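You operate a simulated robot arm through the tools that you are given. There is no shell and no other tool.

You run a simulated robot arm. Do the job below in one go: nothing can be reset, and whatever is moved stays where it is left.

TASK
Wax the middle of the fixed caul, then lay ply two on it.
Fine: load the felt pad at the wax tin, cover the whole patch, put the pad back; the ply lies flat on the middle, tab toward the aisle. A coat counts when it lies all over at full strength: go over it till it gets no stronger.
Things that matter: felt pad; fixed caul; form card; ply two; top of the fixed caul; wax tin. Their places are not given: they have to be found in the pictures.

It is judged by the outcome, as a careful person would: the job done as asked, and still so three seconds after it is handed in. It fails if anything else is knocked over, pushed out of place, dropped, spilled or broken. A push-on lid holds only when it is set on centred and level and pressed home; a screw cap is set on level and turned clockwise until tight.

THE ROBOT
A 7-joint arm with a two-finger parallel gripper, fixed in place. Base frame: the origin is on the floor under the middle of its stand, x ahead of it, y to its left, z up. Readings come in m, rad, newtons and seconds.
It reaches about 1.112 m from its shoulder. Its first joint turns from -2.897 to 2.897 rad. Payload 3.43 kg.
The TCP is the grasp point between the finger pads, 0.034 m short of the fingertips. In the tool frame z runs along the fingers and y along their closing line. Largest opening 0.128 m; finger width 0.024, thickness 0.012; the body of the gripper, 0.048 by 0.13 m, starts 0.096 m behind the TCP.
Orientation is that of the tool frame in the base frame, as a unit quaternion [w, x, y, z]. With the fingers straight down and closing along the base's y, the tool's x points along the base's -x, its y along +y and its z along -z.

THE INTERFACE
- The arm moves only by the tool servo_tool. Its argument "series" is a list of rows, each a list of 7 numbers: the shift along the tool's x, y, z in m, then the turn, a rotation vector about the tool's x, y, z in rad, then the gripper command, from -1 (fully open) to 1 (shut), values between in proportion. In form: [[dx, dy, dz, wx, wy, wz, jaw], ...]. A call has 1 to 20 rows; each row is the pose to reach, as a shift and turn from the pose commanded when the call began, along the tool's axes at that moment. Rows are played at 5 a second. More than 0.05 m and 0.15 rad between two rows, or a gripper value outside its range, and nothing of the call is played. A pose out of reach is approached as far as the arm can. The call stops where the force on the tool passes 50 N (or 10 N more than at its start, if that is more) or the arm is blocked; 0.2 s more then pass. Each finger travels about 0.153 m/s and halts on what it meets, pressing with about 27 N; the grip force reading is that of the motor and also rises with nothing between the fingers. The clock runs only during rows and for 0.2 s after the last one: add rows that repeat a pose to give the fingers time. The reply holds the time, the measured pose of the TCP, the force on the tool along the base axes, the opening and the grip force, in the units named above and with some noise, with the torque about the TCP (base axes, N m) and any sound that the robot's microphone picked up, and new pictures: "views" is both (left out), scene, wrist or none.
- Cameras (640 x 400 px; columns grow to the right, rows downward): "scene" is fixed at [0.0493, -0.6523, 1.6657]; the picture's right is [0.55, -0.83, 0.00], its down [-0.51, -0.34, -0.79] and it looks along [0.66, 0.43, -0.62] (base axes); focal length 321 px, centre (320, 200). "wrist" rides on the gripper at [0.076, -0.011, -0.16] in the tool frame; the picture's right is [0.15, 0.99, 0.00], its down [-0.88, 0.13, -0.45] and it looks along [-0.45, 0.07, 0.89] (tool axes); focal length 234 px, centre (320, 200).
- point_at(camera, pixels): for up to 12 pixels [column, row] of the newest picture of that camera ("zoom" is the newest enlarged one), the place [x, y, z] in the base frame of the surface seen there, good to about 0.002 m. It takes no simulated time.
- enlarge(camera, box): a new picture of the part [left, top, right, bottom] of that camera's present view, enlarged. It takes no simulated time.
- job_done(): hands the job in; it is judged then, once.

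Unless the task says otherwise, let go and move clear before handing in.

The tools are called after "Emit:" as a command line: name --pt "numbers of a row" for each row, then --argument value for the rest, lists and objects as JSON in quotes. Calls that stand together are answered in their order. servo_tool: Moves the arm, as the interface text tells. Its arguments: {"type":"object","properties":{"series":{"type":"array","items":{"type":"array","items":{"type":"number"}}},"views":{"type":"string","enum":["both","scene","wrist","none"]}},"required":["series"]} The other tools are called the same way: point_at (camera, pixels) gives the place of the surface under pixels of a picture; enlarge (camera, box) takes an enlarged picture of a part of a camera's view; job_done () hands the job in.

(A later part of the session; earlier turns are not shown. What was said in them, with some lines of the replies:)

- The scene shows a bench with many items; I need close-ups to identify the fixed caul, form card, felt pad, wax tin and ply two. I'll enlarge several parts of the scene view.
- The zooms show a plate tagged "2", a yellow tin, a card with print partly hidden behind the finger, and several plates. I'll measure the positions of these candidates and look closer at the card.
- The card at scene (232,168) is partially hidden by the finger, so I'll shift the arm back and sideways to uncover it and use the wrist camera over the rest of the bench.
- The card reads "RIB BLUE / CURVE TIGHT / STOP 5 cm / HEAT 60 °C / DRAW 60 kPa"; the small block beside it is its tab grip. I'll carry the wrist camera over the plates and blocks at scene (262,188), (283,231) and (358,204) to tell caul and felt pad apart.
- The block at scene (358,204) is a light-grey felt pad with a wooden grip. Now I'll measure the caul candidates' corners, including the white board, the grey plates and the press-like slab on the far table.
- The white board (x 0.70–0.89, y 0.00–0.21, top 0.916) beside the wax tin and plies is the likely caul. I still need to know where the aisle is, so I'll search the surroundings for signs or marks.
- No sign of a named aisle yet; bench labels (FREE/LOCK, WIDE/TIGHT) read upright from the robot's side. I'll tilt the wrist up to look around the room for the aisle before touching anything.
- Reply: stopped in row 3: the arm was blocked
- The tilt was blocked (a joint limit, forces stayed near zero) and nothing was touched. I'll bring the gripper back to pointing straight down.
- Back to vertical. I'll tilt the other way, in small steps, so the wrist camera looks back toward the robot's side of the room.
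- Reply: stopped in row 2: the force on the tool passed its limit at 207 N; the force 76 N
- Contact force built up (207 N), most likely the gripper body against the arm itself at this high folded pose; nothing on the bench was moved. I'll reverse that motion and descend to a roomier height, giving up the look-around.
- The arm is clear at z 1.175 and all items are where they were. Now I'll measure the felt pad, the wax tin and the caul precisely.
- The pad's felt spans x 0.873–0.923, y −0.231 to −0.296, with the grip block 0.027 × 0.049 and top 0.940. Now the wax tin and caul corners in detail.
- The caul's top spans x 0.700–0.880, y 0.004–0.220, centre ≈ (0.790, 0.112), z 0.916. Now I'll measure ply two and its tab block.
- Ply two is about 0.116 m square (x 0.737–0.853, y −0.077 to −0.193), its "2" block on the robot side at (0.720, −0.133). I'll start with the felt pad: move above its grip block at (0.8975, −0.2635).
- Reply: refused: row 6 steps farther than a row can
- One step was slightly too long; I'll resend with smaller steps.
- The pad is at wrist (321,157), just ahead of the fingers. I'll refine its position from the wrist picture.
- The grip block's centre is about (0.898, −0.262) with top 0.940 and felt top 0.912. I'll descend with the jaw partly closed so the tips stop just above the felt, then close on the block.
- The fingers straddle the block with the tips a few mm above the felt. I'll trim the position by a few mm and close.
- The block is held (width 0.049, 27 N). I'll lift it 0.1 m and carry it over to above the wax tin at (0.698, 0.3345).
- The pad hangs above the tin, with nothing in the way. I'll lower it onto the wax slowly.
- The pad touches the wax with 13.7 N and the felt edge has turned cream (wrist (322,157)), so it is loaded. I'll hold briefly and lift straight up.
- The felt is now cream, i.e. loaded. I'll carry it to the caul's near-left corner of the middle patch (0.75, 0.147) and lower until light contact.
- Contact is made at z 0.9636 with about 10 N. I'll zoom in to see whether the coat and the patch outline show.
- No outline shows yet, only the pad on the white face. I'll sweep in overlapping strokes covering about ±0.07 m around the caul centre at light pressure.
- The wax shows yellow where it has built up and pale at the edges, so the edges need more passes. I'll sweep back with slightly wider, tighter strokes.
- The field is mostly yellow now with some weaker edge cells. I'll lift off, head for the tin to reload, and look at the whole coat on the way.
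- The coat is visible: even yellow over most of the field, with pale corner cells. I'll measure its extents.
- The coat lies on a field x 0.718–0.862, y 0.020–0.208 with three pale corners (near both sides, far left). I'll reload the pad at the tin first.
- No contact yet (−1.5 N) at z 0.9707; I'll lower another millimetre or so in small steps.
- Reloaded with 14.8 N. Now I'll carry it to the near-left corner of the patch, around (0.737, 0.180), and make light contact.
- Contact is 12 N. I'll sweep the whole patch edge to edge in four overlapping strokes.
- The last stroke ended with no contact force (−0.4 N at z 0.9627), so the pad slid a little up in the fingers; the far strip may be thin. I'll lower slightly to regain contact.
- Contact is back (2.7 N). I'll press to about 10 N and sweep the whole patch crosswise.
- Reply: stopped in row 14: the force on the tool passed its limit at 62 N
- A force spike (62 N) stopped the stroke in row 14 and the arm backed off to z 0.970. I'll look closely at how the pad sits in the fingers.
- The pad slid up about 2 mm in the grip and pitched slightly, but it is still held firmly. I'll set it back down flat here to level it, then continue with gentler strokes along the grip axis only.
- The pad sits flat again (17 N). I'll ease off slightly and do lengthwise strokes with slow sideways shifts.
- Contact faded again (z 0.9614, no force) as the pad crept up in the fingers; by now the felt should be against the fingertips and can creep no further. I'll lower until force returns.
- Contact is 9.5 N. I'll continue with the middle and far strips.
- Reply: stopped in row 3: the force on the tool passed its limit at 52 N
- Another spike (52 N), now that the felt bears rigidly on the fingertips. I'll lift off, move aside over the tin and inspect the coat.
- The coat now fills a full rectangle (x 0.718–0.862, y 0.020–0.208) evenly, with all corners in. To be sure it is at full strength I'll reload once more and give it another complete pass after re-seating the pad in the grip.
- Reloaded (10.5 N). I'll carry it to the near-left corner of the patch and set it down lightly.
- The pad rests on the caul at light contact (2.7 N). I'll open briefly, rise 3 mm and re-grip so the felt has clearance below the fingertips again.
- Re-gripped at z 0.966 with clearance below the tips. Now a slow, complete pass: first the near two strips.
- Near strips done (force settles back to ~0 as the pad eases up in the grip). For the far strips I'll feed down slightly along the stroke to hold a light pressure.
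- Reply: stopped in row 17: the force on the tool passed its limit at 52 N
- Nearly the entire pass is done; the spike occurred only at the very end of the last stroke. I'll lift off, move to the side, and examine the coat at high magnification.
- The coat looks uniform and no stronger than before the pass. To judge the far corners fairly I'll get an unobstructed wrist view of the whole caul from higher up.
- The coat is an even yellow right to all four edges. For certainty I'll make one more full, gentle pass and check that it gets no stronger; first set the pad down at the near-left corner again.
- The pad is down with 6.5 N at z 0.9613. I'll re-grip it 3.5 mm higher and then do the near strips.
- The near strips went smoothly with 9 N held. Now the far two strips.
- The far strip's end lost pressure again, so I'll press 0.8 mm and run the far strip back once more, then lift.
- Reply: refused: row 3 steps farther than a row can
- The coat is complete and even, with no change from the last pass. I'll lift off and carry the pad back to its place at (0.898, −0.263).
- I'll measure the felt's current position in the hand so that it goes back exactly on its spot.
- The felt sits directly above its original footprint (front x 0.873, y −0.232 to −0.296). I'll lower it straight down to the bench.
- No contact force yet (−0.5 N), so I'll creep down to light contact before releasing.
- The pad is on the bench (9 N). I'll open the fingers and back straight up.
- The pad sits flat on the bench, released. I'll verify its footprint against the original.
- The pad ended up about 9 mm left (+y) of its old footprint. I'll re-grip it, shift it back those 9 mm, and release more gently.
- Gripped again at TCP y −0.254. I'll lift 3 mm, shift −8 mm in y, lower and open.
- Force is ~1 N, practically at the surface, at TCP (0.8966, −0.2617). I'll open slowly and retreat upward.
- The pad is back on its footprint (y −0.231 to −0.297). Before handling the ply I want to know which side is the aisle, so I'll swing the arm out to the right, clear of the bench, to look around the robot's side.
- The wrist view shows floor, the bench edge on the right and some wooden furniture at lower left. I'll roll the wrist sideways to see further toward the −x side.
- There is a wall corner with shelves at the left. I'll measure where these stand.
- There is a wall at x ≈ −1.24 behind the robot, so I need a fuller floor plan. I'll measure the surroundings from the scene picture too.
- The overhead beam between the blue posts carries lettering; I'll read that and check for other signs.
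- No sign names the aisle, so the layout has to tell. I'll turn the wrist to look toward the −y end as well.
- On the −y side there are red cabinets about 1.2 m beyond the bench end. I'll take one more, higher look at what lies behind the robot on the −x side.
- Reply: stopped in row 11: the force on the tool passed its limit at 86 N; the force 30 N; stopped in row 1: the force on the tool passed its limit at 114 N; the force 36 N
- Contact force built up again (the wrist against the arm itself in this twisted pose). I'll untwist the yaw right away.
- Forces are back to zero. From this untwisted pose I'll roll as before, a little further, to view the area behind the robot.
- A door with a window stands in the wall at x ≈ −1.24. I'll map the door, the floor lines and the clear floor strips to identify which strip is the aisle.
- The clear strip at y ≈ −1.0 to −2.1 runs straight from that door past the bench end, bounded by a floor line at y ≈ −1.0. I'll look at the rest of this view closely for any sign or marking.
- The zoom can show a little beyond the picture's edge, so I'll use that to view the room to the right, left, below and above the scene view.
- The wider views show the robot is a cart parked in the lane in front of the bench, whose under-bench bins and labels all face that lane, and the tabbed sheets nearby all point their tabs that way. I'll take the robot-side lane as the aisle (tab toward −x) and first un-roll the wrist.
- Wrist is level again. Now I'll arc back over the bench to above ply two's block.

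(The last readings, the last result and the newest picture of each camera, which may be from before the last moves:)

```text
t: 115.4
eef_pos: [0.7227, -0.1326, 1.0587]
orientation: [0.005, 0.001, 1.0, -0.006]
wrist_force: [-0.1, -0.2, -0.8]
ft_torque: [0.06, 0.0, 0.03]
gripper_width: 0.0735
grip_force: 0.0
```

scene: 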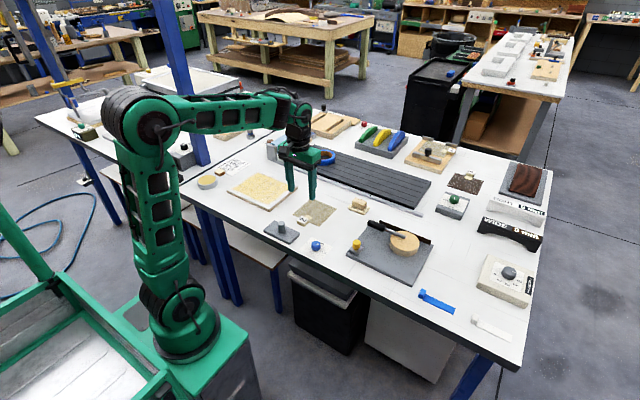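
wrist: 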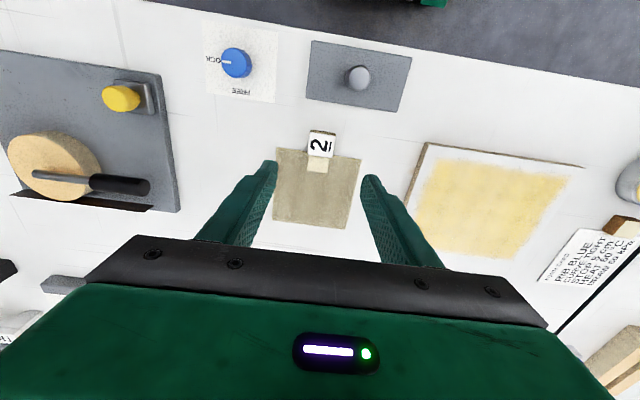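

All items are in place and I'm above the block (wrist (320,145)). I'll level the tool and refine the block's position.

Emit:
servo_tool --pt "0 0 0.02 -0.012 0.01 -0.002 -0.15" --pt "0 0 0.04 -0.012 0.01 -0.002 -0.15" --pt "0 0 0.04 -0.012 0.01 -0.002 -0.15" --views "wrist"

Emit:
enlarge --camera "wrist" --box '[265, 120, 375, 190]'

```text
t: 116.2
eef_pos: [0.7224, -0.1362, 1.0188]
orientation: [-0.001, 0.0, 1.0, -0.001]
wrist_force: [0.0, -0.6, 0.0]
ft_torque: [0.03, -0.01, 0.01]
gripper_width: 0.0738
grip_force: 0.0
```

wrist: 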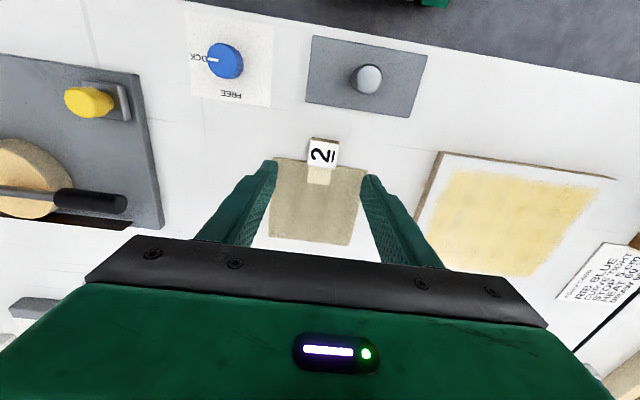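

```text
5.71 times, centred on (320, 155) of wrist
```

zoom: 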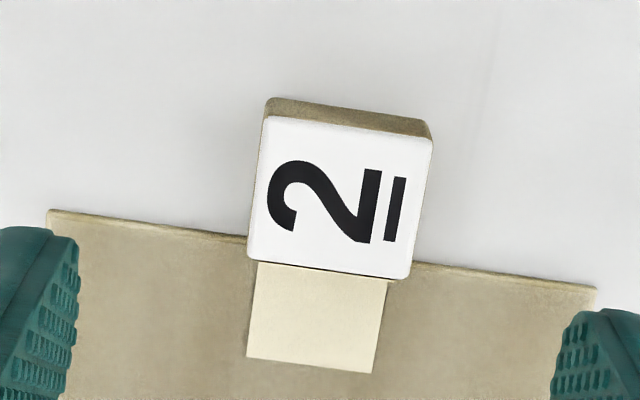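

Emit:
point_at --camera "zoom" --pixels '[[268, 122], [428, 145], [408, 270], [252, 252], [272, 105], [425, 128], [52, 213], [590, 292], [345, 190], [330, 270], [255, 350], [372, 365]]'

```text
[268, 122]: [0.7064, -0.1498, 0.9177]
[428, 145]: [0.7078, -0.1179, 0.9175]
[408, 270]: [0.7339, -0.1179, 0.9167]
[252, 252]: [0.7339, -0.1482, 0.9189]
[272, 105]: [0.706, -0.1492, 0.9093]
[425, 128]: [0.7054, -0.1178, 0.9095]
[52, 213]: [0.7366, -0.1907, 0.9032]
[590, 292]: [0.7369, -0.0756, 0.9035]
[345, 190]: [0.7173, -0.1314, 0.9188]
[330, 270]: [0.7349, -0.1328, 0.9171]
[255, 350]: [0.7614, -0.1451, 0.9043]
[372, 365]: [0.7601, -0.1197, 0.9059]
```

The block spans x 0.706–0.734, y −0.149 to −0.118, top 0.918. I'll lower with the fingers either side of it, tips just above the bench, and check before closing.

Emit:
servo_tool --pt "0.0034 0.0025 0.02 0 0 0 0.14" --pt "0.0034 0.0025 0.045 0 0 0 0.14" --pt "0.0034 0.0025 0.065 0 0 0 0.14" --pt "0.0034 0.0025 0.076 0 0 0 0.14" --pt "0.0034 0.0025 0.0795 0 0 0 0.14" --pt "0.0034 0.0025 0.0795 0 0 0 0.14"

Emit:
enlarge --camera "scene" --box '[276, 180, 340, 235]'

```text
t: 117.6
eef_pos: [0.7161, -0.1341, 0.9387]
orientation: [-0.001, 0.0, 1.0, 0.0]
wrist_force: [-0.4, 0.5, 0.5]
ft_torque: [0.0, -0.03, 0.03]
gripper_width: 0.0549
grip_force: 0.1
```

scene: 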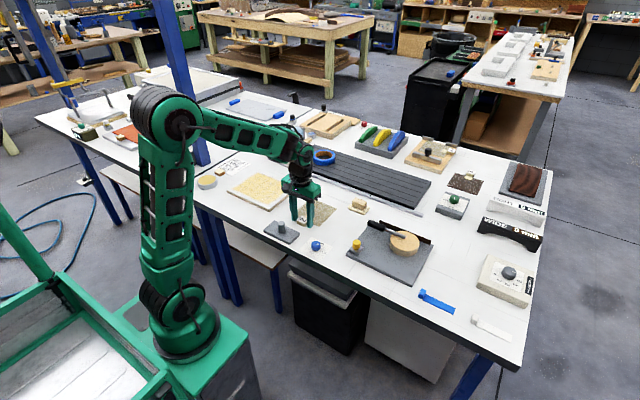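
wrist: 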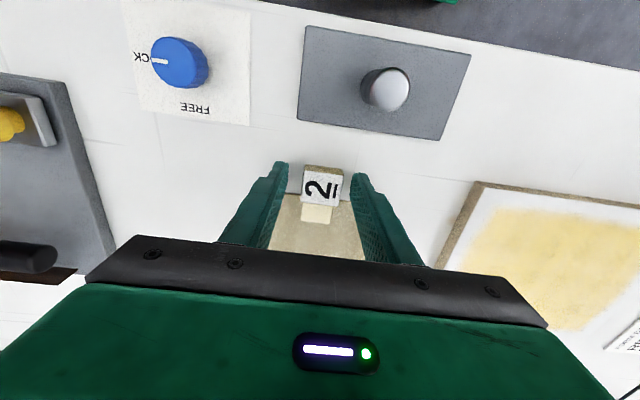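

```text
7.27 times, centred on (308, 208) of scene
```

zoom: 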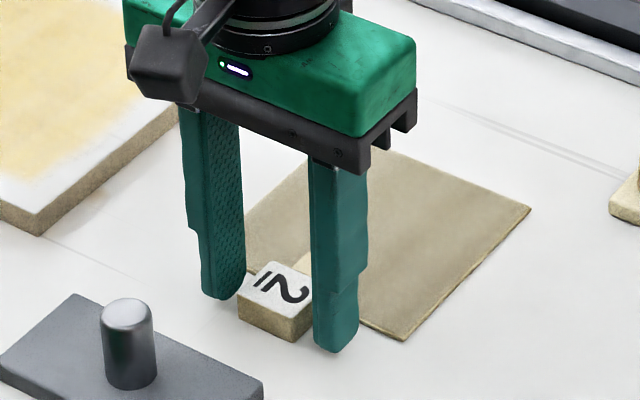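

The fingers straddle the block cleanly. I'll shift 3 mm toward the ply and close gently.

Emit:
servo_tool --pt "-0.003 0.0005 0.0005 0 0 0 0.14" --pt "-0.003 0.0005 0.0005 0 0 0 0.4" --pt "-0.003 0.0005 0.0005 0 0 0 0.55" --pt "-0.003 0.0005 0.0005 0 0 0 0.8" --pt "-0.003 0.0005 0.0005 0 0 0 0.8"

Emit:
point_at --camera "scene" --pixels '[[311, 199], [335, 209], [320, 225.5]]'

```text
t: 118.8
eef_pos: [0.7198, -0.1344, 0.9371]
orientation: [0.0, 0.0, 1.0, 0.0]
wrist_force: [0.7, -0.1, 0.2]
ft_torque: [0.02, -0.13, 0.03]
gripper_width: 0.0329
grip_force: 27.7
```

scene: 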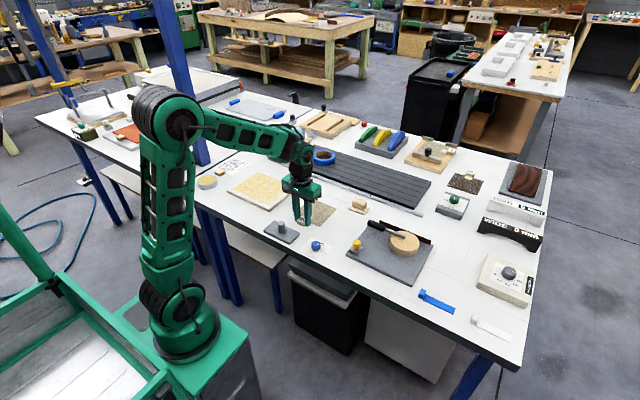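
wrist: 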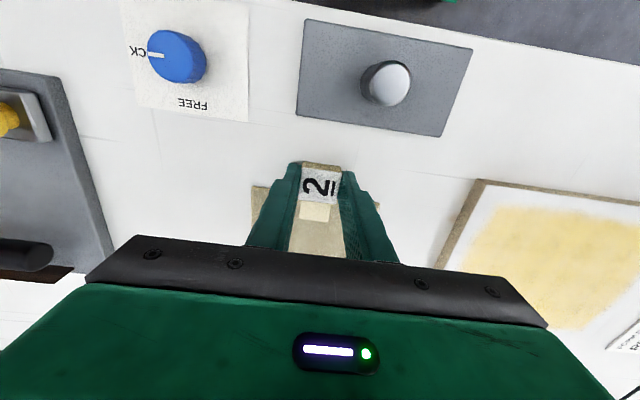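

```text
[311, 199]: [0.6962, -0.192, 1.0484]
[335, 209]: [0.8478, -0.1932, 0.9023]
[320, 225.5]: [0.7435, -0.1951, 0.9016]
```

The block is gripped (width 0.033, 27.7 N). I'll lift 0.06 m straight up and check that the ply stays level.

Emit:
servo_tool --pt "0 0 -0.01 0 0 0 0.8" --pt "0 0 -0.025 0 0 0 0.8" --pt "0 0 -0.045 0 0 0 0.8" --pt "0 0 -0.06 0 0 0 0.8" --pt "0 0 -0.06 0 0 0 0.8"

Emit:
enlarge --camera "scene" --box '[276, 165, 350, 225]'

Emit:
point_at --camera "zoom" --pixels '[[420, 150], [470, 170], [520, 190], [440, 230], [420, 270], [400, 300], [440, 200], [380, 290]]'

```text
t: 120.0
eef_pos: [0.7201, -0.1335, 0.9973]
orientation: [-0.001, 0.001, 1.0, 0.0]
wrist_force: [0.1, 0.3, -0.7]
ft_torque: [-0.01, -0.01, 0.0]
gripper_width: 0.0326
grip_force: 27.3
```

scene: 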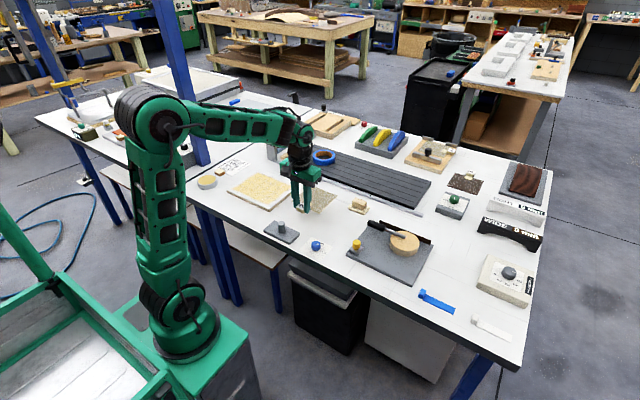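
wrist: 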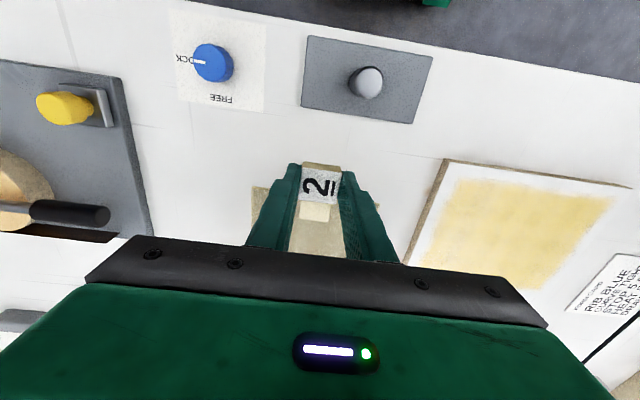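

```text
6.67 times, centred on (313, 195) of scene
```

zoom: 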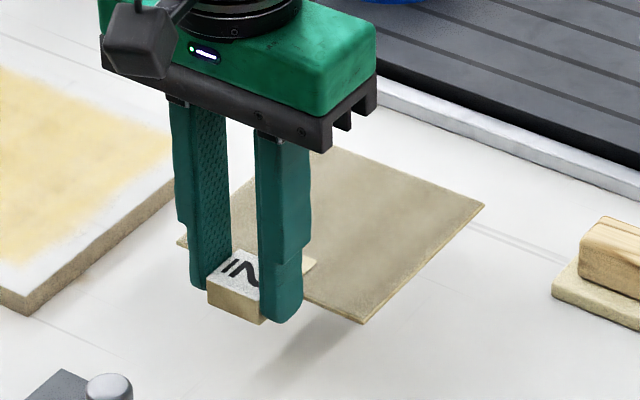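

```text
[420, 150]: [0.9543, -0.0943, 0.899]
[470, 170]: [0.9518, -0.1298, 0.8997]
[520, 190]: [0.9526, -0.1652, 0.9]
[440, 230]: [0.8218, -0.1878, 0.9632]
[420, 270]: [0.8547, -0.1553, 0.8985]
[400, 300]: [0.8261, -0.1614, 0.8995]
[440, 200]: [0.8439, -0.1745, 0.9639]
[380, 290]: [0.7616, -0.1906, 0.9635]
```

The ply hangs level (top 0.9635 at three points). I'll carry it sideways to above the caul, aiming its centre at (0.791, 0.113).

Emit:
servo_tool --pt "0.001 0.03 -0.005 0 0 0 0.8" --pt "0.0015 0.065 -0.005 0 0 0 0.8" --pt "0.002 0.1 -0.005 0 0 0 0.8" --pt "0.0025 0.135 -0.005 0 0 0 0.8" --pt "0.003 0.17 -0.005 0 0 0 0.8" --pt "0.0035 0.205 -0.005 0 0 0 0.8" --pt "0.004 0.235 -0.005 0 0 0 0.8" --pt "0.004 0.2465 -0.005 0 0 0 0.8" --pt "0.004 0.2465 0.01 0 0 0 0.8" --pt "0.004 0.2465 0.01 0 0 0 0.8"

Emit:
enlarge --camera "scene" --box '[215, 150, 310, 216]'

```text
t: 122.2
eef_pos: [0.7165, 0.1133, 0.9879]
orientation: [0.0, 0.0, 1.0, 0.0]
wrist_force: [-0.8, 0.0, 0.6]
ft_torque: [0.02, -0.02, 0.0]
gripper_width: 0.0329
grip_force: 27.5
```

scene: 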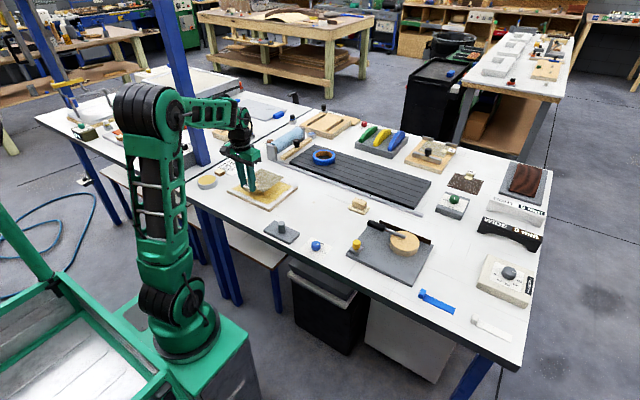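
wrist: 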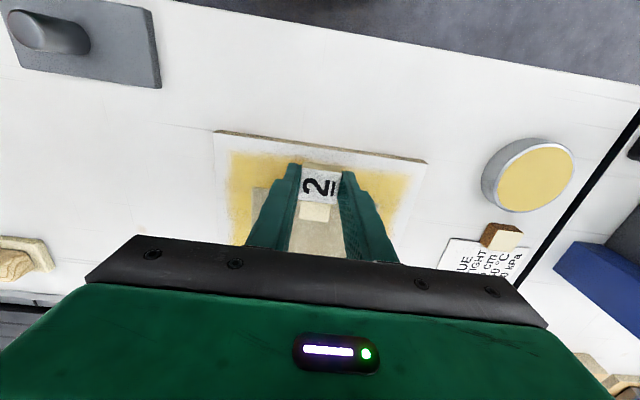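

```text
6.06 times, centred on (262, 183) of scene
```

zoom: 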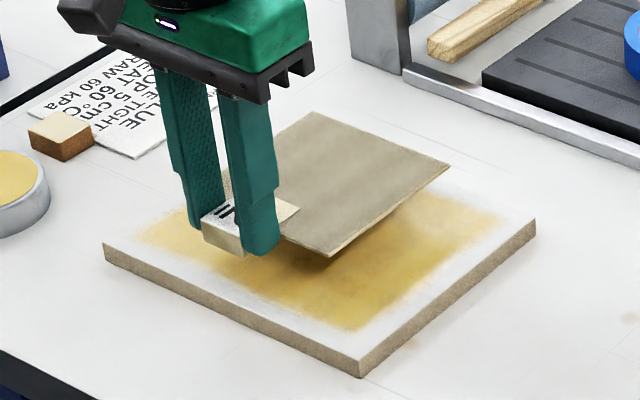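

The ply hovers above the coat. I'll check its corners against the caul's before lowering.

Emit:
point_at --camera "zoom" --pixels '[[444, 169], [330, 250], [316, 116], [380, 200], [330, 245], [436, 165], [310, 118], [360, 138]]'

```text
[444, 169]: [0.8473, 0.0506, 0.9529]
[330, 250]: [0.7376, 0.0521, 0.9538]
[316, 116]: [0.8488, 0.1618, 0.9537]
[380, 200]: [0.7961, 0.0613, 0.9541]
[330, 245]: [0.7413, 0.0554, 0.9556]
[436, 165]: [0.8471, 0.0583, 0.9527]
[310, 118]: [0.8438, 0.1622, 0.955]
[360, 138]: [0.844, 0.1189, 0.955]
```

Ply centre is about (0.7925, 0.107) versus the caul's (0.790, 0.111) in the same camera; I'll shift +3 mm in y and lower slowly to contact.

Emit:
servo_tool --pt "0 0.003 0.012 0 0 0 0.8" --pt "0 0.003 0.024 0 0 0 0.8" --pt "0 0.003 0.03 0 0 0 0.8" --pt "0 0.003 0.033 0 0 0 0.8" --pt "0 0.003 0.034 0 0 0 0.8" --pt "0 0.003 0.0345 0 0 0 0.8" --pt "0 0.003 0.0345 0 0 0 0.8"

Emit:
enlarge --camera "scene" --box '[215, 150, 310, 216]'

```text
t: 123.8
eef_pos: [0.7162, 0.1151, 0.9514]
orientation: [0.0, 0.0, 1.0, 0.0]
wrist_force: [1.0, 0.2, 2.0]
ft_torque: [0.03, -0.38, 0.04]
gripper_width: 0.033
grip_force: 27.2
```

scene: 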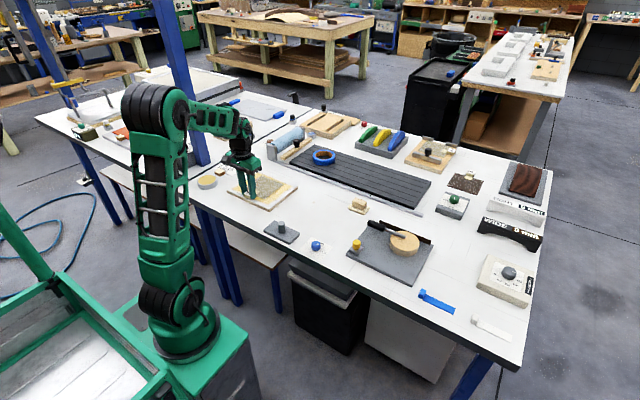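
wrist: 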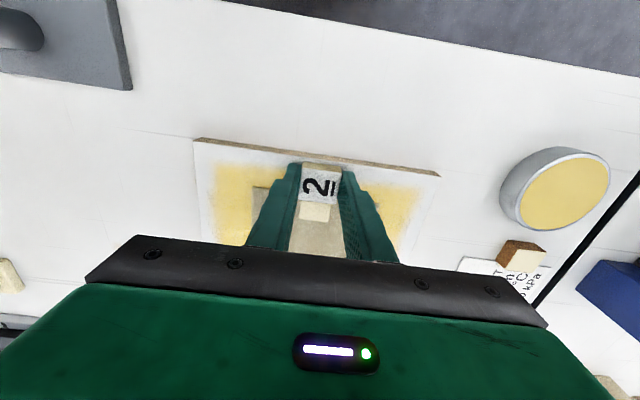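

```text
6.06 times, centred on (262, 183) of scene
```

zoom: 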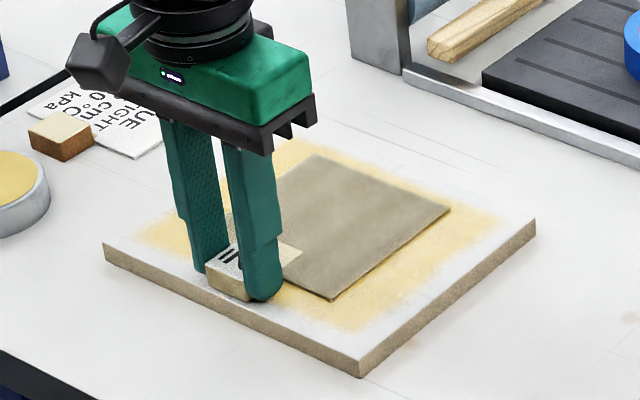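

Light contact (2 N) with the ply flat on the coat. I'll verify flatness and centring before letting go.

Emit:
point_at --camera "zoom" --pixels '[[446, 209], [332, 296], [318, 158], [380, 240], [350, 270], [420, 210], [330, 170], [290, 220], [535, 220], [362, 365], [105, 245], [360, 360]]'

```text
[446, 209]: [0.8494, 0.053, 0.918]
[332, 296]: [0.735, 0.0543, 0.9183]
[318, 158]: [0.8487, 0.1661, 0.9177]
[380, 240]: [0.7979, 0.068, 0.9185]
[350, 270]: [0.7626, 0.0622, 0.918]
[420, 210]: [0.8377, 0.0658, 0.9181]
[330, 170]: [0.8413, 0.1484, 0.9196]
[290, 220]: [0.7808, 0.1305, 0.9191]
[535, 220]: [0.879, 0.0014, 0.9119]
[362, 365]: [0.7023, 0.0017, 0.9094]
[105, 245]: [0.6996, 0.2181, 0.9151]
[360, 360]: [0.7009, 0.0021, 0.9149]
```

The ply is flat (0.918–0.919) and centred within about 3 mm (0.793, 0.110 vs 0.790, 0.110). I'll open slowly and rise straight up.

Emit:
servo_tool --pt "0 0 0 0 0 0 0.52" --pt "0 0 0 0 0 0 0.45" --pt "0 0 0 0 0 0 0.38" --pt "0 0 0 0 0 0 0.25" --pt "0 0 0 0 0 0 0.2" --pt "0 0 -0.01 0 0 0 0.2" --pt "0 0 -0.03 0 0 0 0.2" --pt "0 0 -0.06 0 0 0 0.2" --pt "0 0 -0.1 0 0 0 0.2" --pt "0 0 -0.1 0 0 0 0.2"

Emit:
enlarge --camera "scene" --box '[215, 150, 310, 216]'

Emit:
enlarge --camera "wrist" --box '[180, 60, 460, 235]'

```text
t: 126.0
eef_pos: [0.7162, 0.1148, 1.0538]
orientation: [-0.001, 0.0, 1.0, 0.0]
wrist_force: [-0.5, 0.2, 0.0]
ft_torque: [-0.02, -0.04, 0.01]
gripper_width: 0.0511
grip_force: 0.2
```

scene: 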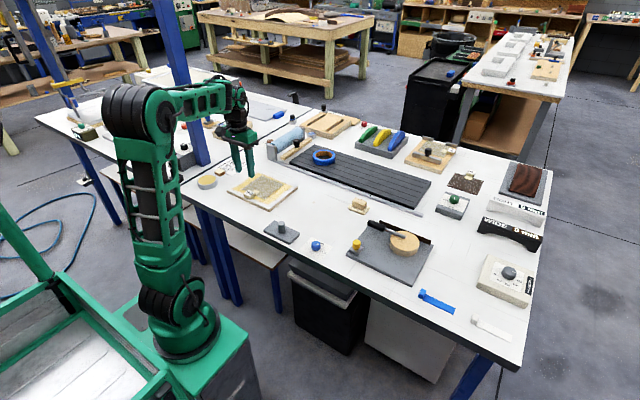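
wrist: 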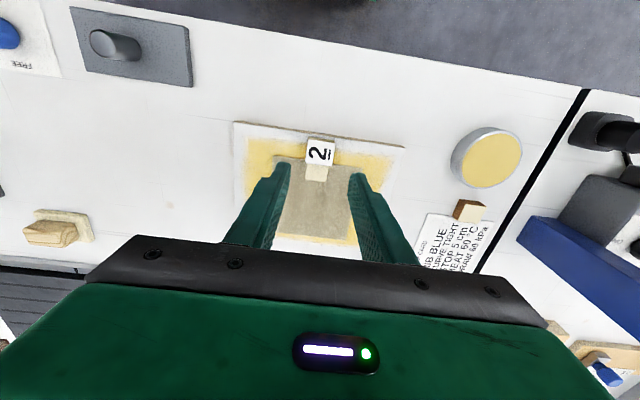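

```text
6.06 times, centred on (262, 183) of scene
```

zoom: 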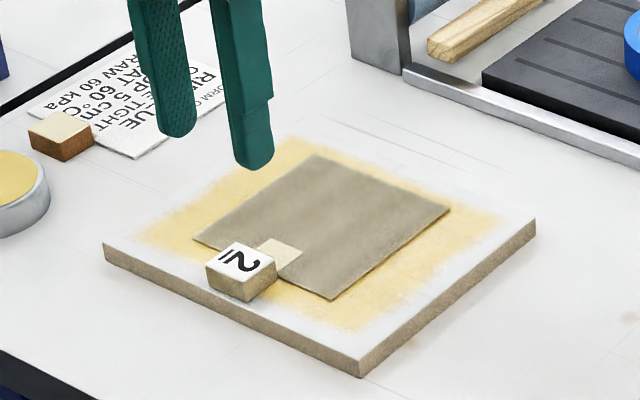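

```text
2.29 times, centred on (320, 148) of wrist
```

zoom: 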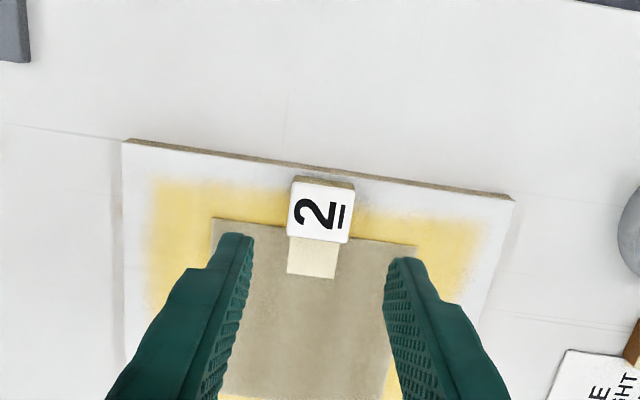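

Ply two lies flat on the waxed middle, with its "2" tab toward the robot-side lane and fully on the caul. I'll check that the tin and pad are still in place and back the arm well clear.

Emit:
servo_tool --pt "0.02 -0.02 -0.03 0 0 0 0.2" --pt "0.04 -0.04 -0.06 0 0 0 0.2" --pt "0.07 -0.06 -0.08 0 0 0 0.0" --pt "0.1 -0.08 -0.1 0 0 0 -0.3" --pt "0.13 -0.09 -0.11 0 0 0 -0.6" --pt "0.15 -0.09 -0.12 0 0 0 -1" --pt "0.15 -0.09 -0.12 0 0 0 -1"

Emit:
enlarge --camera "scene" --box '[190, 150, 380, 250]'

Emit:
point_at --camera "scene" --pixels '[[207, 180], [320, 185], [280, 190], [269, 195], [255, 187], [285, 181], [262, 192], [358, 203]]'

```text
t: 127.6
eef_pos: [0.5661, 0.0237, 1.1723]
orientation: [-0.001, 0.0, 1.0, 0.0]
wrist_force: [0.2, 0.4, -0.1]
ft_torque: [0.0, 0.0, -0.03]
gripper_width: 0.1281
grip_force: 0.0
```

scene: 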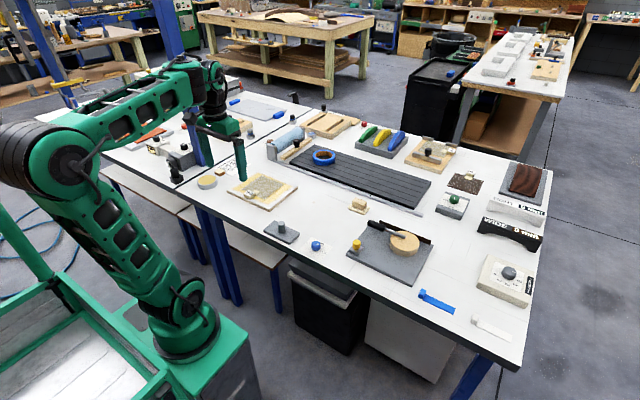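
wrist: 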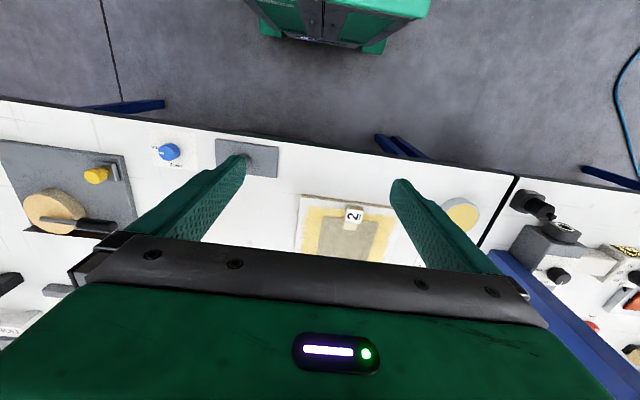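

```text
3.37 times, centred on (285, 200) of scene
```

zoom: 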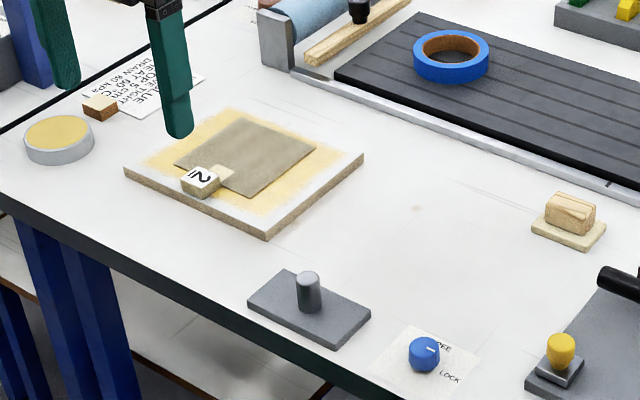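

```text
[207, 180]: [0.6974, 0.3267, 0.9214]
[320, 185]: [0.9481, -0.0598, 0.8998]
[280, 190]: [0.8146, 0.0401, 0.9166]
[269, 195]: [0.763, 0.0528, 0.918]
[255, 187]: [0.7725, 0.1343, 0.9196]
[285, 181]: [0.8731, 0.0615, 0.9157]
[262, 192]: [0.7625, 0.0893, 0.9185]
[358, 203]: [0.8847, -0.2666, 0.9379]
```

The final pictures show the coat all over the middle of the caul and ply two flat on it, with its tab toward the lane where the robot stands. The felt pad is back on its spot, and the tin, card and other items are undisturbed. The arm is clear with the gripper open. No sign in the pictures named the aisle, so I took it to be the robot-side lane. I'm handing the job in.

Emit:
job_done

```text
The job is handed in.
```

I waxed the middle of the fixed caul, laid ply two flat on it and handed the job in. The tab direction is my best guess.

- **Tab direction:** nothing in the pictures marks the aisle. I took it to be the lane where the robot stands, so the tab points that way. The bench labels and under-bench bins also face that lane. Clear lanes also run past the right-hand end and the far side of the bench, so if the aisle is one of those, the ply is turned wrong.
- **Which piece is the caul:** nothing is labelled as the fixed caul. I took it to be the white board next to the wax tin, the only bare flat plate within reach.
- **Wax coat:** it covers the whole patch evenly, corners included. The last pass over it made no visible difference. I loaded the pad at the tin three times.
- **Ply two:** it lies flat, about 3 mm off the centre of the caul, with the tab block fully on the board.
- **Felt pad:** it is back on its original spot. My first release left it about 9 mm off, so I picked it up and set it down again.
- **Contacts:** I tripped the force limit several times. Three times were while waxing, at up to 62 N on the caul. The others were while turning the arm to look around the room, at up to 207 N. I think those were the gripper touching the arm, as nothing on the bench moved.

The arm is clear of the bench with the gripper open.
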